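You operate a simulated robot arm through the tools that you are given. There is no shell and no other tool. Be economical: measure what you need, move in short steps, check, and stop when the job is done.

The job below is to be done with a simulated robot arm. You get a single attempt, and the scene is never put back.

TASK
Stack the 90 mm blue carton from the packing table on top of the 45 mm blue carton. Take the blue wiping pad and put it on the top of the drawer cabinet. Press the tape deck back key two times. Put two of the grey cartons from the speaker bench on the third board from the top of the corner rack. Put the purple carton on the test bench away on the fourth board from the bottom of the side rack. Put the 20 mm red carton from the island shelf on the green platter mat and the 250 g red carton on the side table. Fetch the pale green cloth and set it on the top board of the corner rack. Put the yellow felt wiper on the repair bench away on the third board from the top of the corner rack. Switch the tone box switch on. Put the green wiping pad on the mat beside the bench amplifier away on the spares shelf. Take the white carton that says "relay" from the mat beside the bench amplifier and leave it on the island shelf. Any order will do. Set down upright: purple carton, red carton.

The check looks at the end state, three seconds after you hand in, the way a careful person would. Anything else that was tipped, shoved, dropped, spilled or broken makes it a failure. Flat cloth is picked up by pressing the open fingertips on it (5 to 10 N) and closing them slowly along it; thin cloth reads only 2 to 8 mm in the jaws.

THE ROBOT
A 7-joint arm with a two-finger parallel gripper on a trunk, on a base that drives. Base frame: it is fixed to the floor where the robot stands at the start and does not move with it; the origin is under the middle of the robot, x ahead of it, y to its left, z up; the surface under the hand at the start is at about z = 800. Units: mm, degrees, N and s.
Its first joint turns from -166.0 to 166.0 degrees. Places, roughly: blue carton [750, -500, 750]; blue wiping pad (10x6x5 cm) [900, 800, 800]; fourth board of the side rack [-2700, 800, 1300]; green platter mat [-100, -5100, 800]; green wiping pad (10x6x5 cm) [-1400, -2400, 800]; grey carton [-1000, -5000, 750]; island shelf (258x20 cm) [-1200, -2180, 1160]; pale green cloth (22x15x5 cm) [800, -4500, 500]; purple carton [-1500, -3500, 750]; red carton [-1250, -3000, 1250]; side table [-4200, -3700, 900]; spares shelf (116x24 cm) [-5720, 900, 1120]; tape deck back key [-700, -1600, 900]; third board of the corner rack [800, -4000, 900]; tone box switch [-1500, -2100, 900]; top board of the corner rack [800, -4000, 1700]; top of the drawer cabinet [-1100, 800, 1000]; white carton [-1500, -2500, 750]; yellow felt wiper (6x9x5 cm) [-900, -3500, 800]. Payload 1.57 kg.
The tool frame sits at the grasp point between the pads (the TCP): z along the fingers, y along the line on which they close. The tips reach 30 mm beyond it. The gripper opens to 80 mm. The fingers are 17 mm wide and 12 mm thick; the gripper's body (40 by 82 mm) begins 80 mm behind the TCP.
Orientation is told as [roll, pitch, yaw] about the base's x, y, z axes, in that order, counted from this pose: with the fingers straight down and closing along the base's y, the tool's x points along the base's -x, its y along +y and its z along -z.

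THE INTERFACE
- The arm moves only by the tool step_arm. Its argument "commands" is text: rows parted by semicolons, each of 7 numbers parted by spaces: the shift along the base's x, y, z in units of 40 mm (1.0 is 40 mm), then the turn, a rotation vector about the base's x, y, z in units of 8 degrees (1.0 is 8 degrees), then the opening, from 0 (shut) to 1 (fully open). In form: tx ty tz ax ay az hand; .... A call has 1 to 12 rows; each row shifts and turns the commanded pose from where the row before left it. A call with a number of a shift or a turn outside -1 to 1 is refused whole. Rows are played at 5 a second. More than 50 mm and 8.6 degrees between two rows, or a gripper value outside its range, and nothing of the call is played. Where a pose cannot be reached the arm comes as near as it can. A force on the tool above 40 N (or 10 N above the force at the start of the call, whichever is more), or a blocked arm, ends the call early, and 0.2 s more pass. The fingers move at their own pace (about 153 mm/s each) and stop on an object; they squeeze with about 26 N. The grip force told is the motor's: it shows also when the fingers shut on nothing. Time passes only in rows, and 0.2 s behind the last, so rows that do not move let the fingers close. The reply holds the time, the measured pose of the TCP, the force on the tool along the base axes, the opening and the grip force, in the units named above and with some noise, with the torque about the TCP (base axes, N m) and any sound that the robot's microphone picked up.
- Cameras (640 x 400 px; columns grow to the right, rows downward): "scene" is now at [-44.4, 252.2, 1360.5]; the picture's right is [0.73, -0.68, -0.00], its down [-0.45, -0.48, -0.76] and it looks along [0.52, 0.55, -0.65] (base axes); focal length 214 px, centre (320, 200). "wrist" rides on the gripper at [72, -7, -122] in the tool frame; the picture's right is [0.09, 1.00, 0.00], its down [-0.84, 0.08, -0.54] and it looks along [-0.54, 0.05, 0.84] (tool axes); focal length 238 px, centre (320, 200). There is no depth. A picture from a camera that has moved, and an enlarged one, comes with that camera's place and axes in the base frame and with its lens.
- snapshot(camera): a new picture of that camera. The clock stands still meanwhile.
- steer(legs): drives the robot by 1 to 6 legs, each [ahead, left, turn to the left] in mm, mm and degrees, along the robot's own axes; the way and the turn of a leg run together, so that a leg with both is an arc; at most 1500 mm and 180 degrees a leg. The arm and the cameras ride along, it lands a little off, and it stops where it bumps. It gives what a move gives.
- pan_tilt(pan, tilt): turns the head with the scene camera to pan (to the left, within 143 degrees either way) and tilt (down, from -29 to 69), counted from straight ahead of the robot. It gives what a move gives.
- close_up(camera, box): a new picture of the part [left, top, right, bottom] of that camera's present view, enlarged. The clock stands still meanwhile.
- close_job(): hands the job in; it is judged then, once.

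Work in short steps. Places have to be worked out from the pictures, the camera data and where the tool is seen: move nearer, look again, correct. Check each grasp and each placing, and mend what went wrong. You have 567 turns and 360 pictures in all, those below and enlarged ones among them. Open the gripper and draw the arm clear of the work before you hand the job in, unless the task says otherwise; then end with one line.

The tools are called after ">>>" as a command line: name --argument value ..., lists and objects as JSON in quotes. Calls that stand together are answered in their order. step_arm: Moves the arm, as the interface text tells. Its arguments: {"type":"object","properties":{"commands":{"type":"string"}},"required":["commands"]} The other tools are called the same way: steer (legs) drives the base; pan_tilt (pan, tilt) turns the head that bears the scene camera; snapshot (camera) takes a picture; close_up (camera, box) takes an enlarged picture of a part of a camera's view; close_job () hands the job in.

At the start:

```text
time: 0.0
position: [627.8, 13.4, 1248.5]
ee_rot: [0.1, -0.1, 0.0]
contact_force: [-1.0, 1.0, 0.2]
wrist_torque: [-0.02, 0.01, 0.03]
gripper_width: 79.9
gripper_force: 0.0
robot x, y, heading: [0.5, -5.3, -0.0]
head pan, tilt: [46.8, 40.9]
```

scene: 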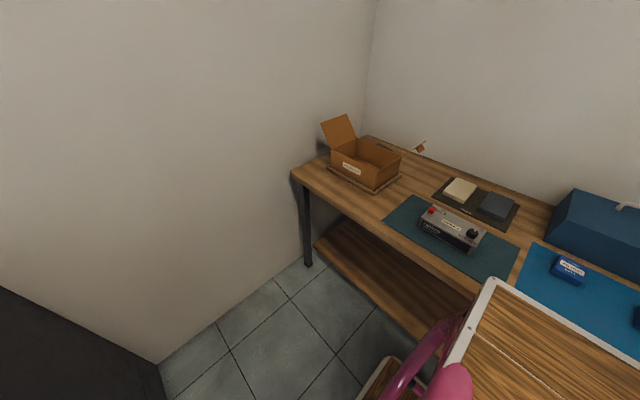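
wrist: 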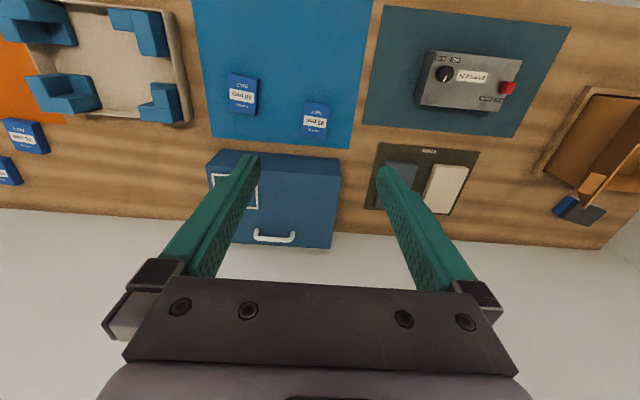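

I begin by looking around: the table ahead holds blue cartons; I turn the head ahead and to the right.

>>> pan_tilt --pan -20 --tilt 40

>>> snapshot --camera "scene"

```text
time: 1.4
position: [626.7, 12.8, 1248.5]
ee_rot: [0.0, 0.0, 0.0]
contact_force: [0.2, -1.2, -0.7]
wrist_torque: [-0.04, 0.0, -0.03]
gripper_width: 79.9
gripper_force: 0.1
robot x, y, heading: [-1.1, -1.3, -0.1]
head pan, tilt: [-20.0, 40.0]
```

```text
357 pictures are left
camera scene: at [-22.2, 161.6, 1361.8], right [-0.34, -0.94, 0.0], down [-0.6, 0.22, -0.77], along [0.72, -0.26, -0.64], focal length 214 px, centre (320, 200)
```

scene: 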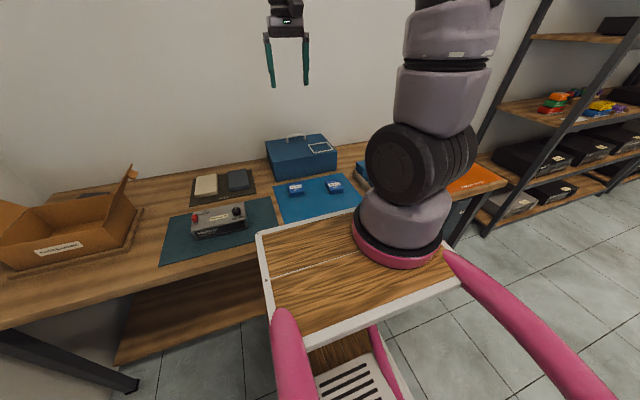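

Labels on the blue cartons need reading; I enlarge the wrist and scene views.

>>> close_up --camera "wrist" --box '[0, 0, 360, 225]'

>>> close_up --camera "wrist" --box '[340, 20, 640, 260]'

```text
1.78 times, centred on (180, 112) of wrist
camera zoom: at [554.7, 6.6, 1370.5], right [-0.09, 1.0, 0.0], down [0.84, 0.08, 0.54], along [0.54, 0.05, -0.84], focal length 424 px, centre (569, 356)
```

zoom: 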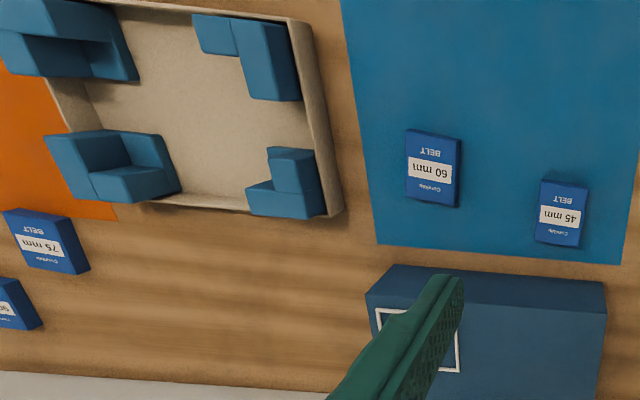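

```text
1.67 times, centred on (490, 140) of wrist
camera zoom: at [554.7, 6.6, 1370.5], right [-0.09, 1.0, 0.0], down [0.84, 0.08, 0.54], along [0.54, 0.05, -0.84], focal length 397 px, centre (37, 300)
```

zoom: 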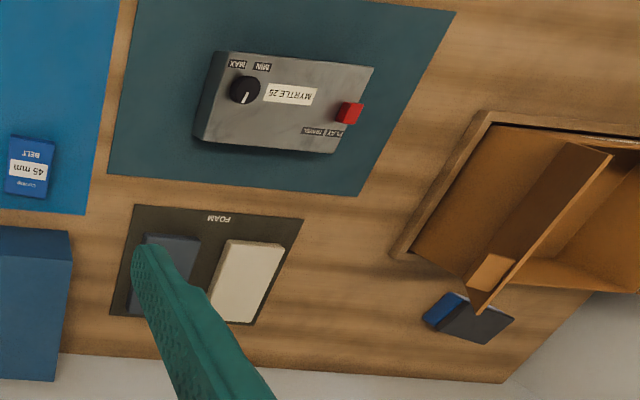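

The right wall of cartons: 75 mm and another (likely 90 mm) at about (800,-690), the 45 mm one at about (695,10). I drive 350 mm to the right to reach both.

>>> steer --legs '[[0, -380, 0]]'

>>> close_up --camera "wrist" --box '[0, 0, 640, 400]'

```text
time: 3.8
position: [626.7, -365.6, 1248.5]
ee_rot: [0.0, 0.0, 0.2]
contact_force: [0.3, -1.0, -0.2]
wrist_torque: [-0.01, 0.02, 0.01]
gripper_width: 80.1
gripper_force: 0.2
robot x, y, heading: [1.8, -382.4, 0.1]
head pan, tilt: [-20.0, 40.0]
```

```text
1.00 times, centred on (320, 200) of wrist (not enlarged: the box is as wide or as high as the picture)
camera zoom: at [555.4, -373.4, 1370.5], right [-0.1, 1.0, 0.0], down [0.84, 0.08, 0.54], along [0.54, 0.05, -0.84], focal length 238 px, centre (320, 200)
```

zoom: 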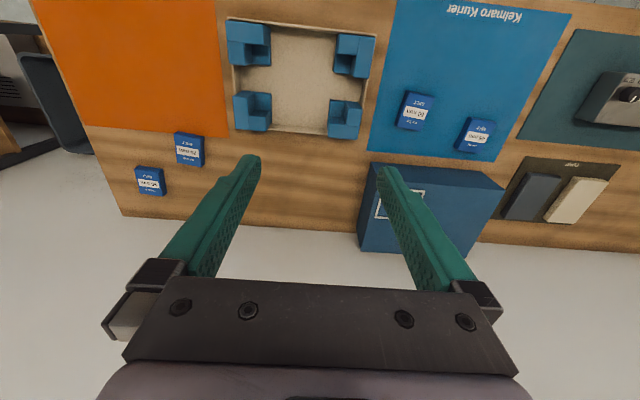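

The 90 mm carton is near (896,-794), the 45 mm near (694,14). I shift another 170 mm to the right and look closer from lower.

>>> steer --legs '[[0, -170, 0]]'

>>> step_arm --commands "1 -1 -1 0 0 0 1;1 -1 -1 0 0 0 1;1 -1 -1 0 0 0 1;1 -1 -1 0 0 0 1;1 -1 -1 0 0 0 1;0 -1 -1 0 0 0 1"

>>> snapshot --camera "wrist"

```text
time: 5.2
position: [628.7, -537.3, 1248.5]
ee_rot: [0.0, 0.0, 0.2]
contact_force: [0.1, -0.4, 0.0]
wrist_torque: [-0.02, -0.01, 0.0]
gripper_width: 80.0
gripper_force: 0.1
robot x, y, heading: [3.2, -551.4, 0.4]
head pan, tilt: [-20.0, 40.0]
```

```text
refused: row 1 steps farther than a row can; nothing moved
```

```text
353 pictures are left
camera wrist: at [556.0, -543.8, 1370.5], right [-0.1, 1.0, 0.0], down [0.84, 0.08, 0.54], along [0.54, 0.05, -0.84], focal length 238 px, centre (320, 200)
```

wrist: 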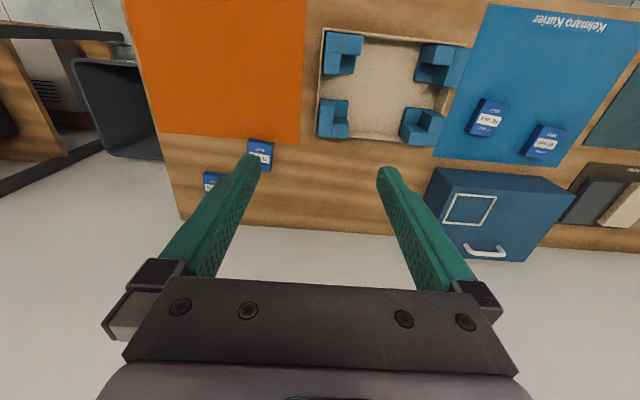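

A row may go at most 50 mm in all; I approach the 90 mm carton in smaller shifts.

>>> step_arm --commands ".75 -.58 -.71 0 0 0 1;.75 -.58 -.71 0 0 0 1;.75 -.58 -.71 0 0 0 1;.75 -.58 -.71 0 0 0 1;.75 -.58 -.71 0 0 0 1;.75 -.58 -.71 0 0 0 1;.75 -.58 -.71 0 0 0 1"

>>> snapshot --camera "wrist"

```text
time: 6.8
position: [837.2, -701.1, 1050.4]
ee_rot: [0.0, -0.2, 0.1]
contact_force: [-0.2, 0.8, 0.6]
wrist_torque: [0.02, -0.01, 0.0]
gripper_width: 80.0
gripper_force: 0.1
robot x, y, heading: [0.8, -553.8, 0.0]
head pan, tilt: [-20.0, 40.0]
```

```text
352 pictures are left
camera wrist: at [765.1, -707.3, 1171.8], right [-0.1, 1.0, 0.0], down [0.84, 0.08, 0.54], along [0.54, 0.05, -0.84], focal length 238 px, centre (320, 200)
```

wrist: 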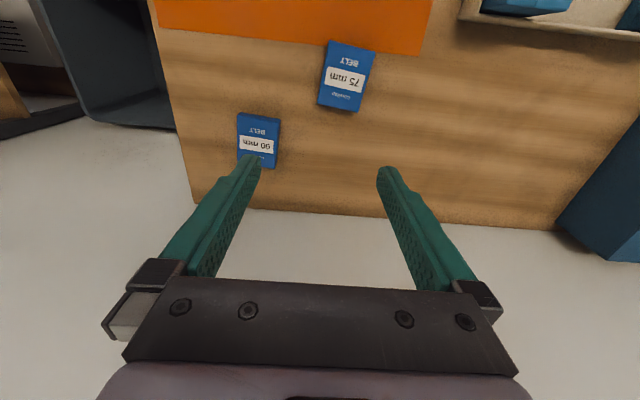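

I enlarge the label to tell 60 from 90.

>>> close_up --camera "wrist" --box '[220, 100, 300, 180]'

>>> close_up --camera "wrist" --box '[310, 30, 390, 120]'

```text
5.00 times, centred on (260, 140) of wrist
camera zoom: at [765.1, -707.3, 1171.8], right [-0.1, 1.0, 0.0], down [0.84, 0.08, 0.54], along [0.54, 0.05, -0.84], focal length 1192 px, centre (620, 500)
```

zoom: 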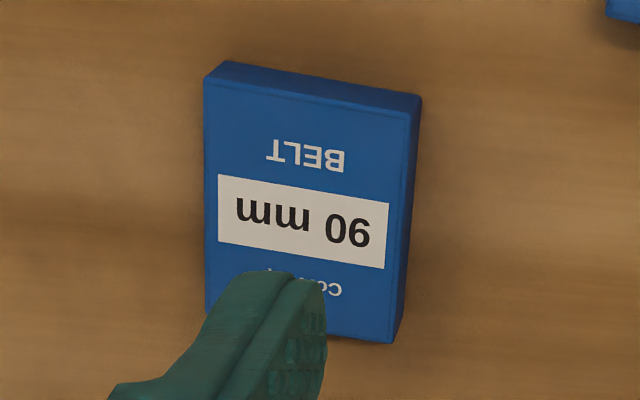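

```text
4.44 times, centred on (350, 75) of wrist
camera zoom: at [765.1, -707.3, 1171.8], right [-0.1, 1.0, 0.0], down [0.84, 0.08, 0.54], along [0.54, 0.05, -0.84], focal length 1059 px, centre (187, 756)
```

zoom: 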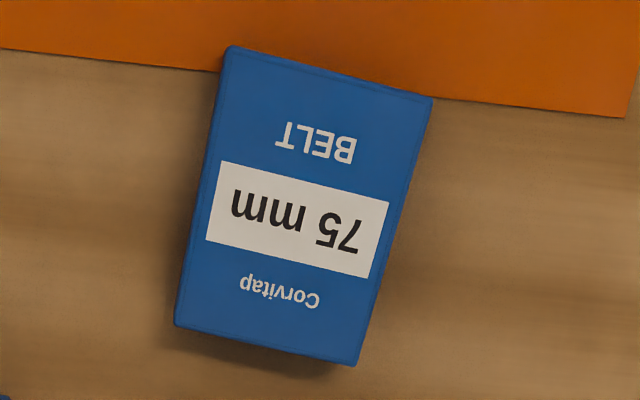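

Upside down it reads 90 mm (60 x 77 mm box, centre about (900,-789), turned about -3.5°). I go above it.

>>> step_arm --commands ".31 -.44 -.85 0 0 -.1 1;.31 -.44 -.85 0 0 -.1 1;.31 -.44 -.85 0 0 -.1 1;.31 -.44 -.85 0 0 -.14 1;.31 -.44 -.85 0 0 0 1;0 0 0 0 0 0 1"

>>> snapshot --camera "wrist"

```text
time: 8.2
position: [900.8, -787.4, 881.3]
ee_rot: [0.0, 0.0, -3.4]
contact_force: [0.4, -0.2, -0.2]
wrist_torque: [0.02, 0.01, 0.03]
gripper_width: 80.1
gripper_force: 0.0
robot x, y, heading: [1.8, -553.0, 0.3]
head pan, tilt: [-20.0, 40.0]
```

```text
349 pictures are left
camera wrist: at [828.0, -790.4, 1002.4], right [-0.03, 1.0, 0.0], down [0.84, 0.03, 0.54], along [0.54, 0.02, -0.84], focal length 238 px, centre (320, 200)
```

wrist: 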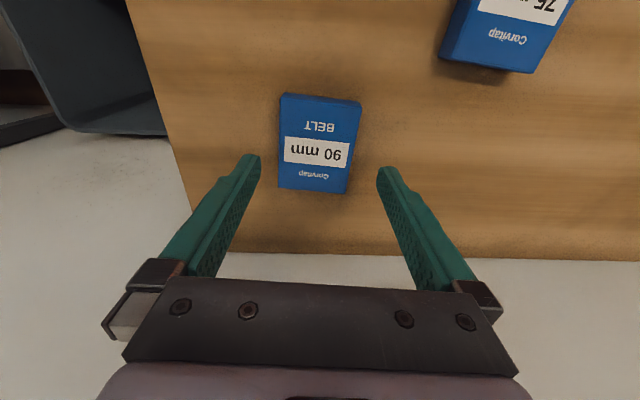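

Centred nicely; I lower to about 838 and look at the tips.

>>> step_arm --commands "-.15 0 -.4 0 0 0 1;0 0 -.4 0 0 0 1;0 0 -.27 0 0 0 1"

>>> snapshot --camera "wrist"

```text
time: 9.1
position: [894.5, -787.0, 836.5]
ee_rot: [0.0, 0.0, -3.4]
contact_force: [0.0, -0.2, 0.4]
wrist_torque: [-0.06, -0.02, 0.02]
gripper_width: 80.2
gripper_force: 0.0
robot x, y, heading: [0.0, -555.3, 0.4]
head pan, tilt: [-20.0, 40.0]
```

```text
348 pictures are left
camera wrist: at [821.6, -790.0, 958.9], right [-0.03, 1.0, 0.0], down [0.84, 0.03, 0.54], along [0.54, 0.02, -0.84], focal length 238 px, centre (320, 200)
```

wrist: 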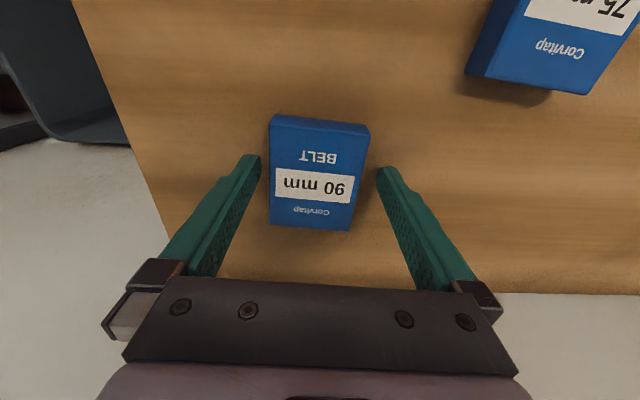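

Tips straddle the carton; lower 4 mm more and close.

>>> step_arm --commands "0 0 -.1 0 0 0 1;0 0 0 0 0 0 0;0 0 0 0 0 0 0;0 0 0 0 0 0 0"

>>> step_arm --commands "0 0 .5 0 0 0 0;0 0 .7 0 0 0 0;0 0 1 0 0 0 0;0 0 1 0 0 0 0"

>>> snapshot --camera "wrist"

```text
time: 10.1
position: [895.7, -786.8, 833.8]
ee_rot: [0.0, 0.1, -3.3]
contact_force: [0.4, -1.0, 1.4]
wrist_torque: [0.05, -0.01, -0.01]
gripper_width: 58.7
gripper_force: 26.3
robot x, y, heading: [1.0, -551.7, -0.1]
head pan, tilt: [-20.0, 40.0]
```

```text
time: 11.1
position: [895.2, -786.8, 960.8]
ee_rot: [0.0, 0.1, -3.4]
contact_force: [0.2, 0.1, -0.8]
wrist_torque: [-0.01, 0.03, 0.03]
gripper_width: 59.3
gripper_force: 25.7
robot x, y, heading: [-2.7, -550.6, 0.3]
head pan, tilt: [-20.0, 40.0]
```

```text
347 pictures are left
camera wrist: at [822.2, -789.9, 1082.5], right [-0.03, 1.0, 0.0], down [0.84, 0.03, 0.54], along [0.54, 0.02, -0.84], focal length 238 px, centre (320, 200)
```

wrist: 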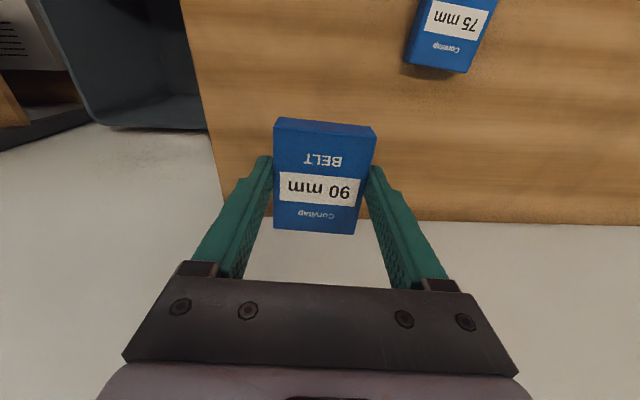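

Grasp good. I carry it at about z 1020 toward the 45 mm carton.

>>> step_arm --commands "-.24 .96 .3 0 0 0 0;-.24 .96 .3 0 0 0 0;-.24 .96 .3 0 0 0 0;-.24 .96 .3 0 0 0 0;-.24 .96 .3 0 0 0 0;-.24 .96 0 0 0 0 0;-.24 .96 0 0 0 0 0;-.24 .96 0 0 0 0 0;-.24 .96 0 0 0 0 0;-.24 .96 0 0 0 0 0;-.24 .96 0 0 0 0 0;-.24 .96 0 0 0 0 0"

>>> step_arm --commands "-.24 .96 0 0 0 0 0;-.24 .96 0 0 0 0 0;-.24 .96 0 0 0 0 0;-.24 .96 0 0 0 0 0;-.24 .96 0 0 0 0 0;-.24 .96 0 0 0 0 0;-.24 .96 0 0 0 0 0;-.6 .96 0 0 0 0 0;-.6 .96 0 0 0 0 0;0 0 0 0 0 0 0"

>>> snapshot --camera "wrist"

```text
time: 13.7
position: [779.1, -326.7, 1022.5]
ee_rot: [0.0, 0.0, -3.4]
contact_force: [0.6, -1.0, -0.7]
wrist_torque: [0.08, 0.02, -0.02]
gripper_width: 58.6
gripper_force: 25.8
robot x, y, heading: [-1.1, -551.8, -0.1]
head pan, tilt: [-20.0, 40.0]
```

```text
time: 15.8
position: [664.7, 20.4, 1020.2]
ee_rot: [0.0, 0.0, -3.4]
contact_force: [-0.7, 0.5, 0.7]
wrist_torque: [-0.01, 0.02, -0.03]
gripper_width: 58.9
gripper_force: 25.8
robot x, y, heading: [6.5, -548.6, 0.3]
head pan, tilt: [-20.0, 40.0]
```

```text
346 pictures are left
camera wrist: at [590.6, 16.9, 1142.7], right [-0.03, 1.0, 0.0], down [0.84, 0.03, 0.54], along [0.54, 0.02, -0.84], focal length 238 px, centre (320, 200)
```

wrist: 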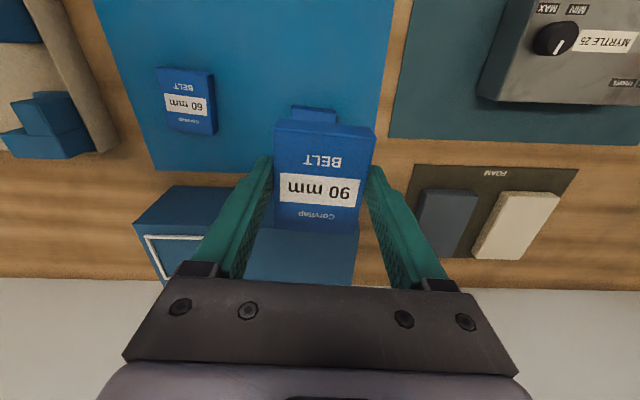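

The 45 mm carton hides beneath; I move +x 70 to see it above the held carton.

>>> step_arm --commands ".9 0 0 0 0 0 0;.9 0 0 0 0 0 0;0 0 0 0 0 0 0"

>>> close_up --camera "wrist" --box '[220, 0, 420, 125]'

```text
time: 16.6
position: [716.1, 10.3, 1019.8]
ee_rot: [0.0, 0.0, -3.4]
contact_force: [-1.3, -0.2, -0.2]
wrist_torque: [-0.04, 0.0, 0.0]
gripper_width: 58.8
gripper_force: 25.9
out of reach, approached as far as the arm can: row 2
robot x, y, heading: [-0.2, -552.5, 0.3]
head pan, tilt: [-20.0, 40.0]
```

```text
3.20 times, centred on (320, 62) of wrist
camera zoom: at [642.4, 8.2, 1142.5], right [-0.03, 1.0, 0.0], down [0.84, 0.03, 0.54], along [0.54, 0.02, -0.84], focal length 763 px, centre (320, 640)
```

zoom: 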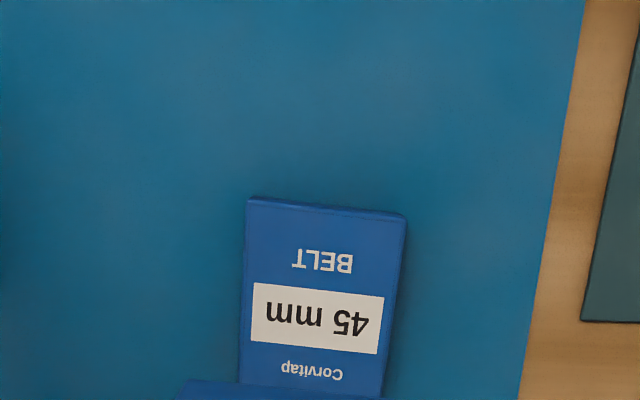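

Target TCP about (695, 9). I go there and down to 900, then check.

>>> step_arm --commands "-.53 0 -.6 0 0 0 0;0 0 -1 0 0 0 0;0 0 -1 0 0 0 0;0 0 0 0 0 0 0"

>>> snapshot --camera "wrist"

```text
time: 17.6
position: [695.5, 12.3, 916.4]
ee_rot: [0.0, 0.0, -3.3]
contact_force: [0.5, -1.0, -0.9]
wrist_torque: [0.01, 0.0, -0.01]
gripper_width: 58.9
gripper_force: 26.0
robot x, y, heading: [3.5, -548.7, 0.4]
head pan, tilt: [-20.0, 40.0]
```

```text
344 pictures are left
camera wrist: at [621.2, 8.6, 1039.4], right [-0.03, 1.0, 0.0], down [0.84, 0.03, 0.54], along [0.54, 0.02, -0.84], focal length 238 px, centre (320, 200)
```

wrist: 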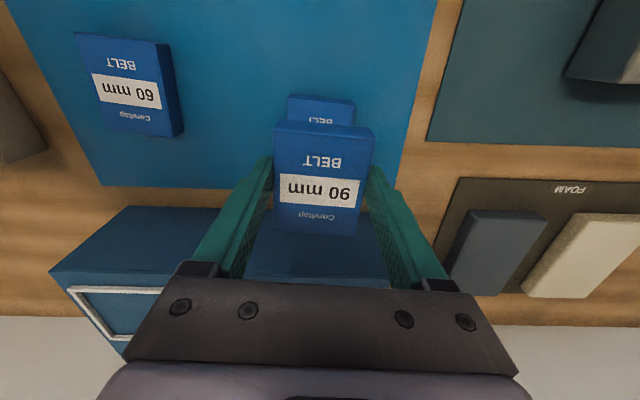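

Estimates agree (centre ≈(697,9)). I lower to about 866 with a small correction, then feel for contact.

>>> step_arm --commands "-.08 -.06 -.5 0 0 0 0;0 0 -.5 0 0 0 0;0 0 -.25 0 0 0 0;0 0 0 0 0 0 0"

>>> step_arm --commands "0 0 -.08 0 0 0 0;0 0 0 0 0 0 0"

>>> snapshot --camera "wrist"

```text
time: 18.6
position: [691.1, 9.1, 866.9]
ee_rot: [0.1, 0.0, -3.4]
contact_force: [0.7, -0.3, -0.2]
wrist_torque: [0.04, -0.01, 0.01]
gripper_width: 59.1
gripper_force: 25.7
robot x, y, heading: [1.2, -554.7, 0.1]
head pan, tilt: [-20.0, 40.0]
```

```text
time: 19.2
position: [691.0, 8.8, 864.6]
ee_rot: [0.0, 0.0, -3.3]
contact_force: [0.5, -0.7, -0.5]
wrist_torque: [-0.01, -0.03, 0.02]
gripper_width: 58.9
gripper_force: 26.1
robot x, y, heading: [0.5, -551.6, 0.6]
head pan, tilt: [-20.0, 40.0]
```

```text
343 pictures are left
camera wrist: at [617.8, 6.2, 985.9], right [-0.03, 1.0, 0.0], down [0.84, 0.03, 0.54], along [0.54, 0.02, -0.84], focal length 238 px, centre (320, 200)
```

wrist: 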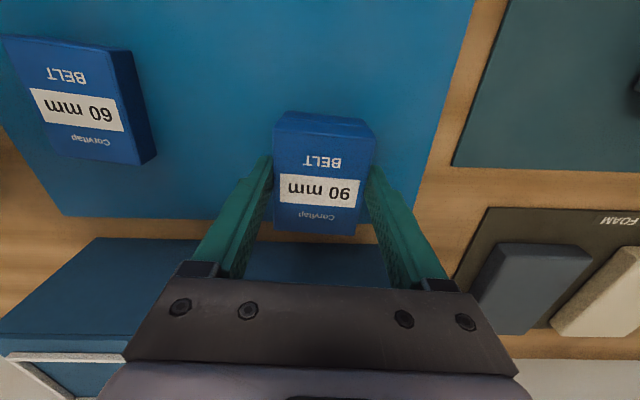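

Well aligned; I lower in 3 mm steps watching the force.

>>> step_arm --commands "0 0 -.075 0 0 0 0;0 0 -.075 0 0 0 0;0 0 0 0 0 0 0"

>>> step_arm --commands "0 0 -.05 0 0 0 0;0 0 0 0 0 0 0"

>>> step_arm --commands "0 0 -.05 0 0 0 0;0 0 0 0 0 0 0"

```text
time: 20.1
position: [691.6, 9.0, 857.8]
ee_rot: [0.0, 0.0, -3.4]
contact_force: [0.5, -0.4, -0.7]
wrist_torque: [-0.02, 0.02, -0.04]
gripper_width: 58.9
gripper_force: 25.6
robot x, y, heading: [-2.7, -551.8, 0.5]
head pan, tilt: [-20.0, 40.0]
```

```text
time: 20.6
position: [690.7, 8.8, 856.8]
ee_rot: [0.1, 0.0, -3.3]
contact_force: [-0.1, -0.5, -0.2]
wrist_torque: [-0.02, 0.0, -0.04]
gripper_width: 58.9
gripper_force: 25.8
robot x, y, heading: [1.5, -551.5, 0.2]
head pan, tilt: [-20.0, 40.0]
```

```text
time: 21.2
position: [690.6, 10.1, 855.2]
ee_rot: [0.1, 0.0, -3.4]
contact_force: [0.4, -1.4, 6.7]
wrist_torque: [-0.06, -0.06, -0.02]
gripper_width: 58.8
gripper_force: 26.3
robot x, y, heading: [0.5, -554.2, 0.4]
head pan, tilt: [-20.0, 40.0]
```

Contact (6.7 N) at 855. Release gently and rise.

>>> step_arm --commands "0 0 0 0 0 0 .85;0 0 0 0 0 0 .85;0 0 .5 0 0 0 1;0 0 1 0 0 0 1;0 0 1 0 0 0 1;0 0 1 0 0 0 1"

>>> snapshot --camera "wrist"

```text
time: 22.6
position: [689.4, 8.4, 992.2]
ee_rot: [-0.1, -0.1, -3.4]
contact_force: [0.6, -0.8, -0.3]
wrist_torque: [0.01, 0.01, -0.01]
gripper_width: 79.8
gripper_force: 0.1
robot x, y, heading: [1.2, -551.6, 0.2]
head pan, tilt: [-20.0, 40.0]
```

```text
342 pictures are left
camera wrist: at [616.7, 6.6, 1115.3], right [-0.03, 1.0, 0.0], down [0.84, 0.03, 0.54], along [0.54, 0.02, -0.84], focal length 238 px, centre (320, 200)
```

wrist: 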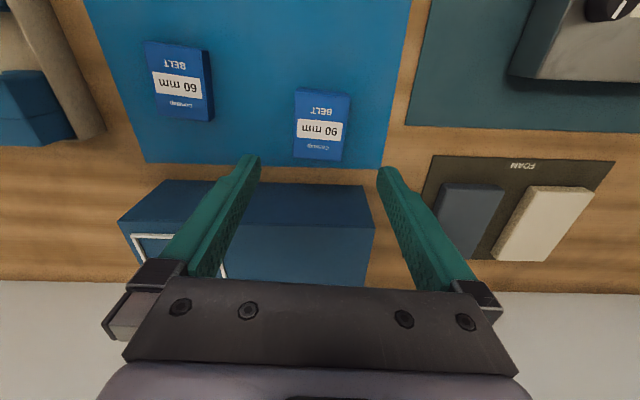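

Stacked properly. Now I bring the arm in front of the robot at a higher z before driving left to the blue pad.

>>> step_arm --commands "0 -.9 .6 0 0 .1 1;0 -.9 .6 0 0 .1 1;0 -.9 .6 0 0 .1 1;0 -.9 .6 0 0 .12 1;0 -1 .6 0 0 0 1;0 -1 .6 0 0 0 1;0 -1 .6 0 0 0 1;0 -1 0 0 0 0 1;0 -1 0 0 0 0 1;0 -1 0 0 0 0 1;0 -1 0 0 0 0 1;0 -1 0 0 0 0 1"

>>> steer --legs '[[0, 1050, 0]]'

>>> snapshot --camera "wrist"

```text
time: 25.2
position: [689.4, -454.0, 1163.7]
ee_rot: [0.0, 0.0, 0.1]
contact_force: [0.6, 0.8, -0.7]
wrist_torque: [-0.03, 0.0, -0.01]
gripper_width: 80.1
gripper_force: 0.2
robot x, y, heading: [5.5, -551.2, 0.1]
head pan, tilt: [-20.0, 40.0]
```

```text
time: 30.6
position: [680.3, 598.8, 1162.8]
ee_rot: [0.0, 0.0, 0.7]
contact_force: [-0.4, 0.5, 0.5]
wrist_torque: [0.04, 0.0, 0.02]
gripper_width: 80.1
gripper_force: 0.1
robot x, y, heading: [-8.6, 493.4, 1.0]
head pan, tilt: [-20.0, 40.0]
```

```text
341 pictures are left
camera wrist: at [607.1, 591.2, 1284.0], right [-0.1, 0.99, 0.0], down [0.84, 0.09, 0.54], along [0.54, 0.06, -0.84], focal length 238 px, centre (320, 200)
```

wrist: 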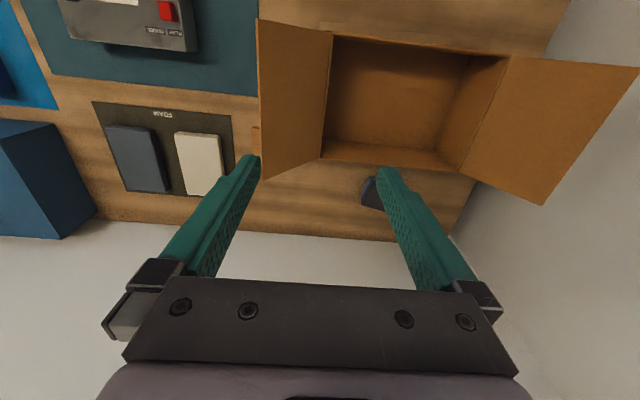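

The pad sits behind the open box near (880,750). I move nearer overhead for a clear view.

>>> step_arm --commands ".9 .6 .3 0 0 0 1;.9 .6 .3 0 0 0 1;.9 .6 .3 0 0 0 1;.9 .6 0 0 0 0 1;0 0 0 0 0 0 1"

>>> snapshot --camera "wrist"

>>> pan_tilt --pan 10 --tilt 35

>>> snapshot --camera "scene"

```text
time: 31.8
position: [823.8, 695.5, 1197.7]
ee_rot: [0.0, 0.1, 0.8]
contact_force: [-0.1, -0.5, -0.8]
wrist_torque: [0.0, -0.01, -0.06]
gripper_width: 80.1
gripper_force: 0.0
robot x, y, heading: [-10.6, 495.0, 0.7]
head pan, tilt: [-20.0, 40.0]
```

```text
340 pictures are left
camera wrist: at [751.6, 687.5, 1319.3], right [-0.1, 0.99, 0.0], down [0.84, 0.09, 0.54], along [0.54, 0.06, -0.84], focal length 238 px, centre (320, 200)
```

wrist: 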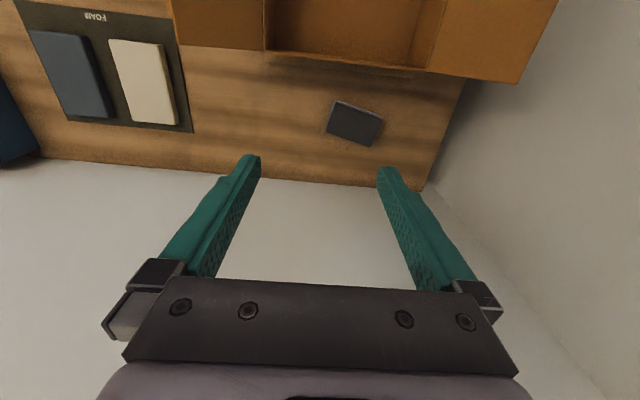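

```text
time: 32.8
position: [823.7, 695.1, 1198.1]
ee_rot: [0.0, 0.0, 0.7]
contact_force: [0.7, 0.4, 0.0]
wrist_torque: [0.0, 0.01, 0.0]
gripper_width: 80.0
gripper_force: 0.0
robot x, y, heading: [-6.0, 493.3, 0.7]
head pan, tilt: [10.0, 35.0]
```

```text
339 pictures are left
camera scene: at [-26.5, 699.5, 1369.4], right [0.19, -0.98, 0.0], down [-0.56, -0.11, -0.82], along [0.8, 0.15, -0.57], focal length 214 px, centre (320, 200)
```

scene: 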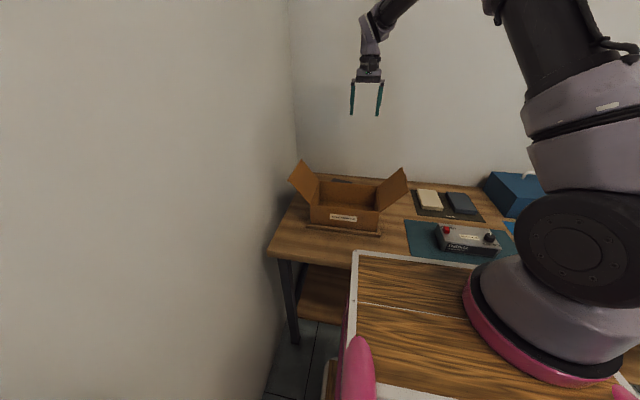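

The pad (dark scourer on blue) is centred near (874,772), long axis turned about -13.5° from y; I must close across it along x. I rotate the tool +76° while descending.

>>> step_arm --commands ".125 .19 -.5 0 0 .95 1;.125 .19 -.5 0 0 .95 1;.125 .19 -.5 0 0 .95 1;.125 .19 -.5 0 0 .95 1;.125 .19 -.5 0 0 .95 1;.125 .19 -.5 0 0 .95 1;.125 .19 -.5 0 0 .95 1;.125 .19 -.5 0 0 .95 1;.125 .19 -.5 0 0 .95 1;.125 .19 -.5 0 0 .95 1;0 0 0 0 0 0 1"

>>> snapshot --camera "wrist"

```text
time: 35.2
position: [873.0, 770.6, 998.3]
ee_rot: [0.0, 0.0, 76.8]
contact_force: [-0.6, 0.0, 0.8]
wrist_torque: [0.0, -0.01, -0.02]
gripper_width: 80.0
gripper_force: 0.1
robot x, y, heading: [-10.9, 494.2, 0.9]
head pan, tilt: [10.0, 35.0]
```

```text
338 pictures are left
camera wrist: at [862.9, 699.1, 1119.6], right [-0.99, 0.14, 0.0], down [0.12, 0.83, 0.54], along [0.07, 0.54, -0.84], focal length 238 px, centre (320, 200)
```

wrist: 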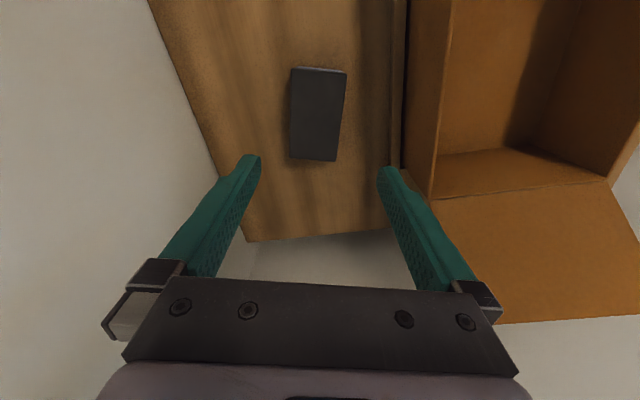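

Aligned; I descend to about 836.

>>> step_arm --commands ".07 0 -1 0 0 0 1;0 0 -1 0 0 0 1;0 0 -1 0 0 0 1;0 0 0 0 0 0 1"

>>> snapshot --camera "wrist"

```text
time: 36.2
position: [876.7, 770.5, 878.8]
ee_rot: [0.0, 0.0, 76.7]
contact_force: [0.7, 0.7, -0.3]
wrist_torque: [-0.02, -0.02, 0.01]
gripper_width: 79.9
gripper_force: 0.1
robot x, y, heading: [-7.3, 491.0, 0.8]
head pan, tilt: [10.0, 35.0]
```

```text
337 pictures are left
camera wrist: at [865.4, 698.4, 999.5], right [-0.99, 0.14, 0.0], down [0.12, 0.83, 0.54], along [0.08, 0.54, -0.84], focal length 238 px, centre (320, 200)
```

wrist: 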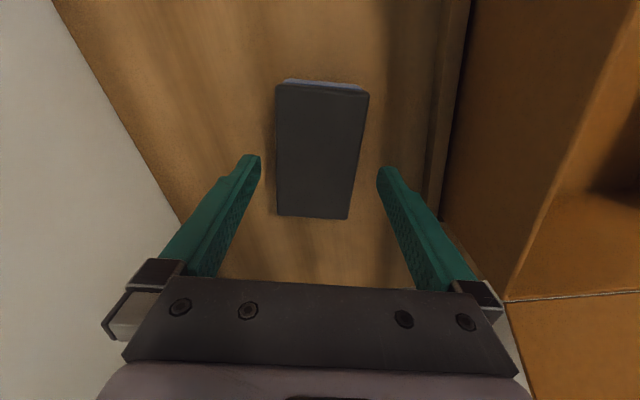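

Straddled well; down 42 mm and close.

>>> step_arm --commands "0 0 -.6 0 0 0 1;0 0 -.45 0 0 0 1;0 0 0 0 0 0 0;0 0 0 0 0 0 0;0 0 0 0 0 0 0"

>>> step_arm --commands "0 0 .6 0 0 0 0;0 0 1 0 0 0 0;0 0 1 0 0 0 0;0 0 1 0 0 0 0;0 0 1 0 0 0 0;0 0 1 0 0 0 0;0 0 1 0 0 0 0"

>>> snapshot --camera "wrist"

```text
time: 37.4
position: [876.1, 770.3, 836.8]
ee_rot: [-0.1, 0.0, 76.7]
contact_force: [0.0, 0.8, 0.0]
wrist_torque: [0.01, -0.04, -0.01]
gripper_width: 59.6
gripper_force: 25.9
robot x, y, heading: [-5.4, 494.0, 0.8]
head pan, tilt: [10.0, 35.0]
```

```text
time: 39.0
position: [877.9, 771.2, 1100.7]
ee_rot: [0.0, 0.0, 76.7]
contact_force: [0.2, 0.0, -0.6]
wrist_torque: [-0.02, 0.01, 0.02]
gripper_width: 59.6
gripper_force: 25.9
robot x, y, heading: [-11.7, 495.6, 0.9]
head pan, tilt: [10.0, 35.0]
```

```text
336 pictures are left
camera wrist: at [866.0, 699.8, 1222.2], right [-0.99, 0.14, 0.0], down [0.12, 0.83, 0.54], along [0.08, 0.54, -0.84], focal length 238 px, centre (320, 200)
```

wrist: 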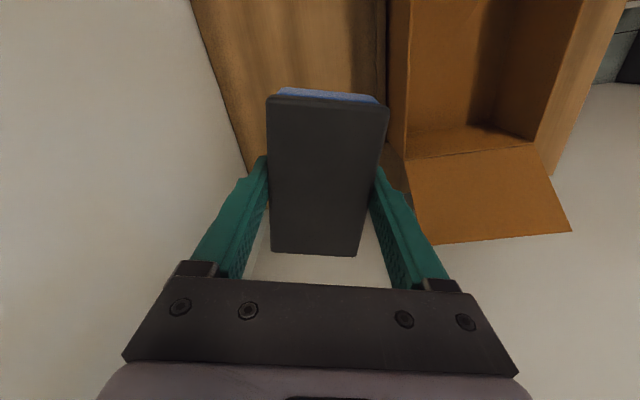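

Pad held. I retract the arm in front of the robot, high, and look back-left for the cabinet.

>>> step_arm --commands "-.65 -.55 .5 0 0 -.95 0;-.65 -.55 .5 0 0 -.95 0;-.65 -.55 .5 0 0 -.95 0;-.65 -.55 .5 0 0 -.95 0;-.65 -.55 .5 0 0 -.95 0;-.65 -.55 .5 0 0 -.95 0;-.65 -.55 .5 0 0 -.95 0;-.65 -.55 .5 0 0 -.95 0;-.65 -.55 .5 0 0 -.95 0;-.65 -.55 .2 0 0 -.9 0;-.65 -.55 0 0 0 0 0;-.65 -.55 0 0 0 0 0"

>>> pan_tilt --pan 143 --tilt 20

>>> snapshot --camera "scene"

```text
time: 41.6
position: [564.1, 508.0, 1288.9]
ee_rot: [0.0, 0.0, 1.1]
contact_force: [0.8, 0.0, -1.1]
wrist_torque: [0.01, 0.01, 0.02]
gripper_width: 59.5
gripper_force: 26.1
robot x, y, heading: [-11.3, 496.2, 1.2]
head pan, tilt: [10.0, 35.0]
```

```text
time: 43.7
position: [564.5, 508.1, 1287.0]
ee_rot: [0.0, -0.1, 1.1]
contact_force: [0.5, -0.4, 0.7]
wrist_torque: [0.01, -0.03, -0.01]
gripper_width: 59.6
gripper_force: 25.9
robot x, y, heading: [-8.5, 493.4, 0.8]
head pan, tilt: [143.0, 20.0]
```

```text
335 pictures are left
camera scene: at [-188.2, 737.9, 1393.2], right [0.59, 0.81, 0.0], down [0.28, -0.2, -0.94], along [-0.76, 0.55, -0.34], focal length 214 px, centre (320, 200)
```

scene: 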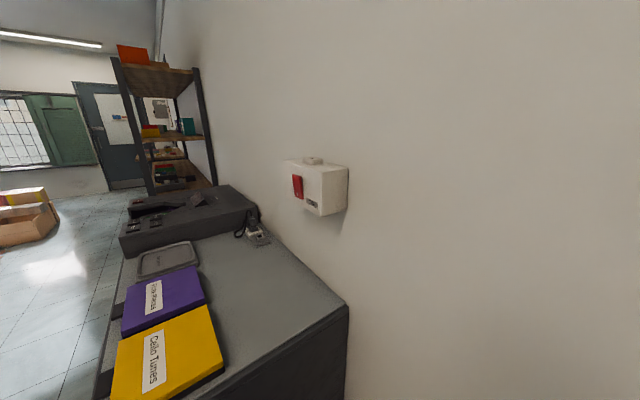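

The cabinet top has free grey space near (-650,885). I back off, then turn to face it.

>>> steer --legs '[[-640, -290, 0], [0, 0, 90]]'

>>> pan_tilt --pan 0 --tilt 40

>>> snapshot --camera "scene"

>>> snapshot --camera "wrist"

```text
time: 45.1
position: [527.3, 458.4, 1288.7]
ee_rot: [0.0, 0.1, -1.0]
contact_force: [-0.2, 0.0, 0.0]
wrist_torque: [-0.03, 0.01, -0.01]
gripper_width: 59.6
gripper_force: 26.1
robot x, y, heading: [-44.2, 462.9, -1.1]
head pan, tilt: [143.0, 20.0]
stopped in leg 1: the robot was blocked; the commanded pose is now the measured one
```

```text
time: 47.4
position: [527.9, 458.0, 1287.9]
ee_rot: [0.1, 0.0, -1.0]
contact_force: [-0.4, -0.2, -0.7]
wrist_torque: [0.03, 0.0, 0.04]
gripper_width: 59.3
gripper_force: 26.2
robot x, y, heading: [-45.4, 467.6, -1.2]
head pan, tilt: [0.0, 40.0]
```

```text
334 pictures are left
camera scene: at [-58.2, 655.6, 1361.8], right [-0.02, -1.0, 0.0], down [-0.64, 0.01, -0.77], along [0.77, -0.02, -0.64], focal length 214 px, centre (320, 200)
```

scene: 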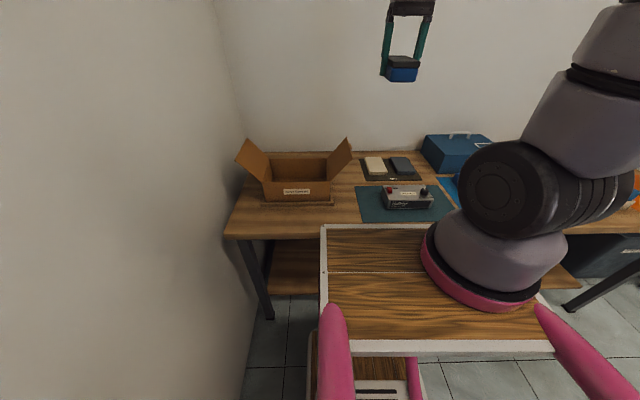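

```text
333 pictures are left
camera wrist: at [454.2, 451.3, 1409.9], right [-0.07, 1.0, 0.0], down [0.84, 0.06, 0.54], along [0.54, 0.04, -0.84], focal length 238 px, centre (320, 200)
```

wrist: 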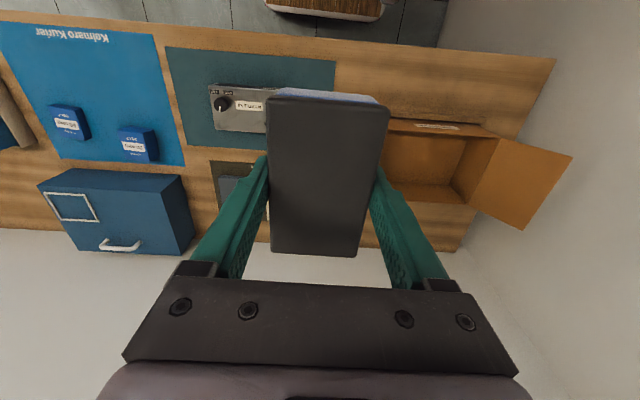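

Bumped against the cabinet's end slightly. I slide right first, then back, then turn.

>>> steer --legs '[[30, -350, 0], [-630, 0, 0], [0, 0, 45], [0, 0, 46]]'

>>> pan_tilt --pan 0 --tilt 35

>>> snapshot --camera "scene"

>>> snapshot --camera "wrist"

```text
time: 56.3
position: [-449.9, 683.6, 1288.2]
ee_rot: [-0.1, -0.1, 72.8]
contact_force: [0.4, -0.1, 0.4]
wrist_torque: [0.02, 0.03, 0.0]
gripper_width: 59.2
gripper_force: 26.0
robot x, y, heading: [-618.2, 135.7, 72.9]
head pan, tilt: [0.0, 40.0]
stopped in leg 4: the robot was blocked; the commanded pose is now the measured one
```

```text
time: 57.0
position: [-450.8, 684.0, 1287.5]
ee_rot: [0.0, 0.0, 72.8]
contact_force: [0.1, -0.5, 0.1]
wrist_torque: [0.0, 0.0, 0.02]
gripper_width: 59.4
gripper_force: 26.0
robot x, y, heading: [-615.0, 135.4, 72.9]
head pan, tilt: [0.0, 35.0]
```

```text
332 pictures are left
camera scene: at [-803.6, 181.3, 1369.4], right [0.95, -0.3, 0.0], down [-0.17, -0.55, -0.82], along [0.24, 0.78, -0.57], focal length 214 px, centre (320, 200)
```

scene: 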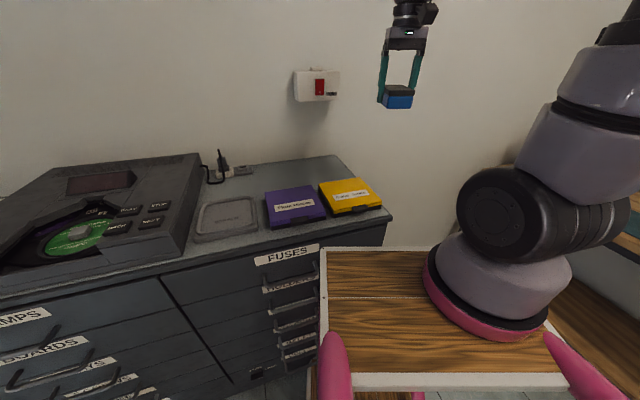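

```text
331 pictures are left
camera wrist: at [-465.4, 612.3, 1409.8], right [-0.98, 0.21, 0.0], down [0.17, 0.82, 0.54], along [0.11, 0.53, -0.84], focal length 238 px, centre (320, 200)
```

wrist: 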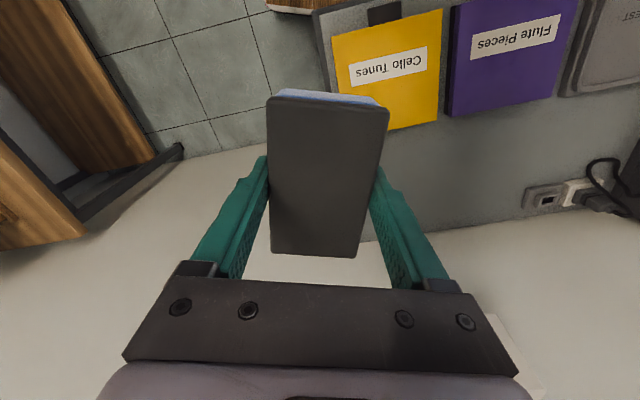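

Blocked at heading 73° but that is near enough. Free surface behind the records is centred near (-660,860); I carry the pad there.

>>> step_arm --commands "-.65 .55 -.2 0 0 0 0;-.65 .55 -.2 0 0 0 0;-.65 .55 -.2 0 0 0 0;-.65 .55 -.6 0 0 0 0;-.65 .55 -.6 0 0 0 0;-.65 .55 -.6 0 0 0 0;-.65 .55 -.6 0 0 0 0;-.65 .55 -.6 0 0 0 0;0 0 -.8 0 0 0 0;0 0 0 0 0 0 0"

>>> snapshot --camera "wrist"

>>> snapshot --camera "scene"

```text
time: 59.1
position: [-658.0, 859.6, 1112.5]
ee_rot: [0.0, 0.0, 72.8]
contact_force: [0.1, -1.1, -0.7]
wrist_torque: [0.01, 0.03, 0.02]
gripper_width: 59.8
gripper_force: 26.0
robot x, y, heading: [-615.7, 137.5, 72.7]
head pan, tilt: [0.0, 35.0]
```

```text
330 pictures are left
camera wrist: at [-673.7, 788.2, 1233.9], right [-0.98, 0.21, 0.0], down [0.17, 0.82, 0.54], along [0.11, 0.53, -0.84], focal length 238 px, centre (320, 200)
```

wrist: 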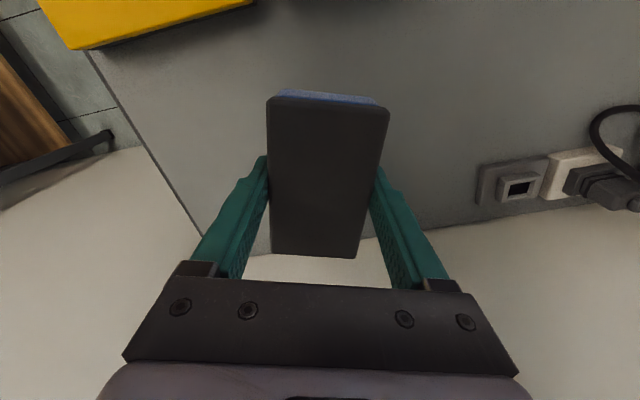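

```text
329 pictures are left
camera scene: at [-803.5, 181.3, 1369.4], right [0.95, -0.3, 0.0], down [-0.17, -0.55, -0.82], along [0.24, 0.78, -0.57], focal length 214 px, centre (320, 200)
```

scene: 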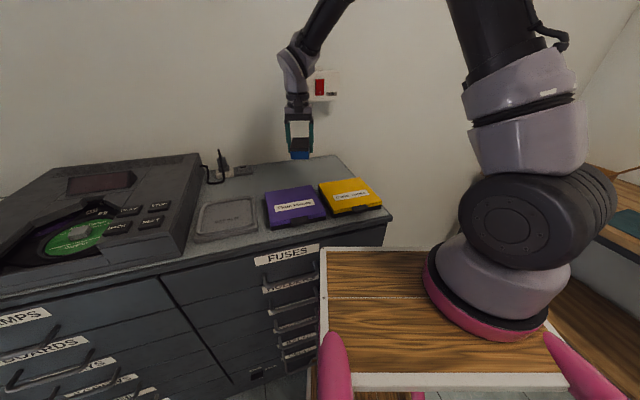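

Clear surface beneath. I lower until contact.

>>> step_arm --commands "0 0 -.8 0 0 0 0;0 0 -.5 0 0 0 0;0 0 -.1 0 0 0 0;0 0 -.1 0 0 0 0;0 0 0 0 0 0 0"

>>> step_arm --commands "0 0 -.1 0 0 0 0;0 0 -.1 0 0 0 0;0 0 -.1 0 0 0 0;0 0 0 0 0 0 0"

```text
time: 60.4
position: [-658.1, 859.7, 1052.6]
ee_rot: [0.0, 0.0, 72.7]
contact_force: [0.1, -0.1, 0.3]
wrist_torque: [-0.01, 0.02, 0.02]
gripper_width: 59.3
gripper_force: 26.0
robot x, y, heading: [-614.7, 136.4, 72.5]
head pan, tilt: [0.0, 35.0]
```

```text
time: 61.4
position: [-657.0, 860.1, 1038.6]
ee_rot: [-0.1, 0.1, 72.8]
contact_force: [0.8, -0.8, -1.1]
wrist_torque: [0.02, 0.05, -0.01]
gripper_width: 59.8
gripper_force: 26.0
robot x, y, heading: [-616.5, 136.6, 72.7]
head pan, tilt: [0.0, 35.0]
```

Not yet in contact; continue in small steps.

>>> step_arm --commands "0 0 -.1 0 0 0 0;0 0 -.1 0 0 0 0;0 0 0 0 0 0 0"

>>> step_arm --commands "0 0 -.1 0 0 0 0;0 0 -.1 0 0 0 0;0 0 0 0 0 0 0"

```text
time: 62.1
position: [-658.2, 859.2, 1031.7]
ee_rot: [0.1, -0.1, 72.8]
contact_force: [-0.9, 0.5, -1.0]
wrist_torque: [0.01, 0.04, 0.0]
gripper_width: 59.1
gripper_force: 26.6
robot x, y, heading: [-617.6, 133.5, 72.9]
head pan, tilt: [0.0, 35.0]
```

```text
time: 63.0
position: [-657.5, 859.5, 1024.2]
ee_rot: [0.0, 0.0, 72.8]
contact_force: [0.1, -0.4, -0.5]
wrist_torque: [0.0, -0.02, 0.03]
gripper_width: 59.4
gripper_force: 25.9
robot x, y, heading: [-619.1, 135.2, 72.3]
head pan, tilt: [0.0, 35.0]
```

>>> step_arm --commands "0 0 -.12 0 0 0 0;0 0 -.12 0 0 0 0;0 0 -.12 0 0 0 0;0 0 0 0 0 0 0"

>>> snapshot --camera "wrist"

```text
time: 63.7
position: [-658.5, 859.8, 1016.7]
ee_rot: [0.2, -0.3, 72.8]
contact_force: [0.0, -6.5, 12.8]
wrist_torque: [-0.26, -0.26, -0.04]
gripper_width: 59.4
gripper_force: 25.5
robot x, y, heading: [-614.3, 135.1, 72.6]
head pan, tilt: [0.0, 35.0]
stopped in row 3: the force on the tool passed its limit at 44 N (the readings are from after the stop); the commanded pose is now the measured one
```

```text
328 pictures are left
camera wrist: at [-673.7, 788.3, 1137.5], right [-0.98, 0.21, 0.0], down [0.17, 0.82, 0.55], along [0.11, 0.54, -0.84], focal length 238 px, centre (320, 200)
```

wrist: 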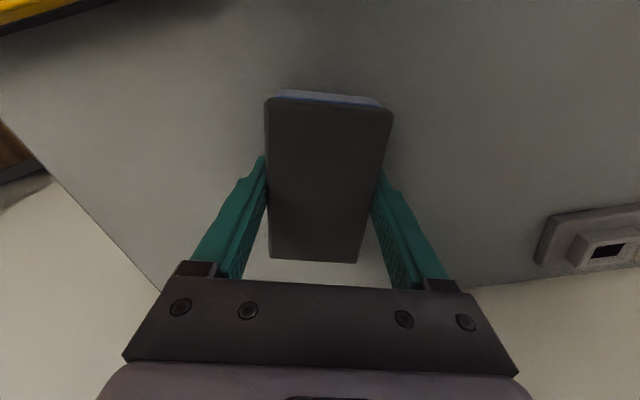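

In contact at 1017. Release and rise.

>>> step_arm --commands "0 0 0 0 0 0 .9;0 0 0 0 0 0 1;0 0 .6 0 0 0 1;0 0 1 0 0 0 1;0 0 1 0 0 0 1;0 0 1 0 0 0 1;0 0 1 0 0 0 1;0 0 1 0 0 0 1"

>>> snapshot --camera "wrist"

```text
time: 65.5
position: [-657.8, 860.8, 1239.4]
ee_rot: [0.2, -0.1, 72.7]
contact_force: [-0.3, 0.9, -0.6]
wrist_torque: [-0.04, -0.02, 0.02]
gripper_width: 79.9
gripper_force: 0.0
robot x, y, heading: [-618.8, 130.9, 73.0]
head pan, tilt: [0.0, 35.0]
```

```text
327 pictures are left
camera wrist: at [-673.5, 789.4, 1360.3], right [-0.98, 0.21, 0.0], down [0.17, 0.82, 0.55], along [0.11, 0.53, -0.84], focal length 238 px, centre (320, 200)
```

wrist: 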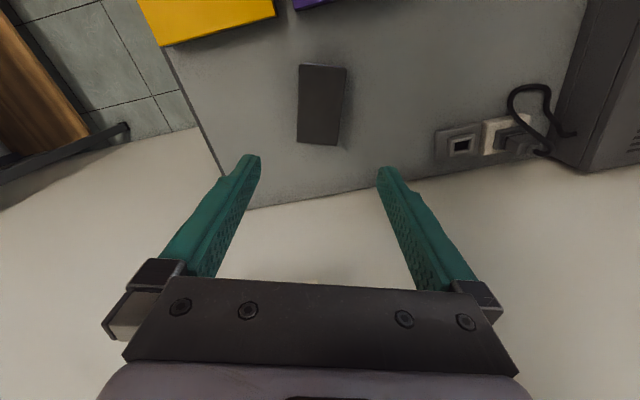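

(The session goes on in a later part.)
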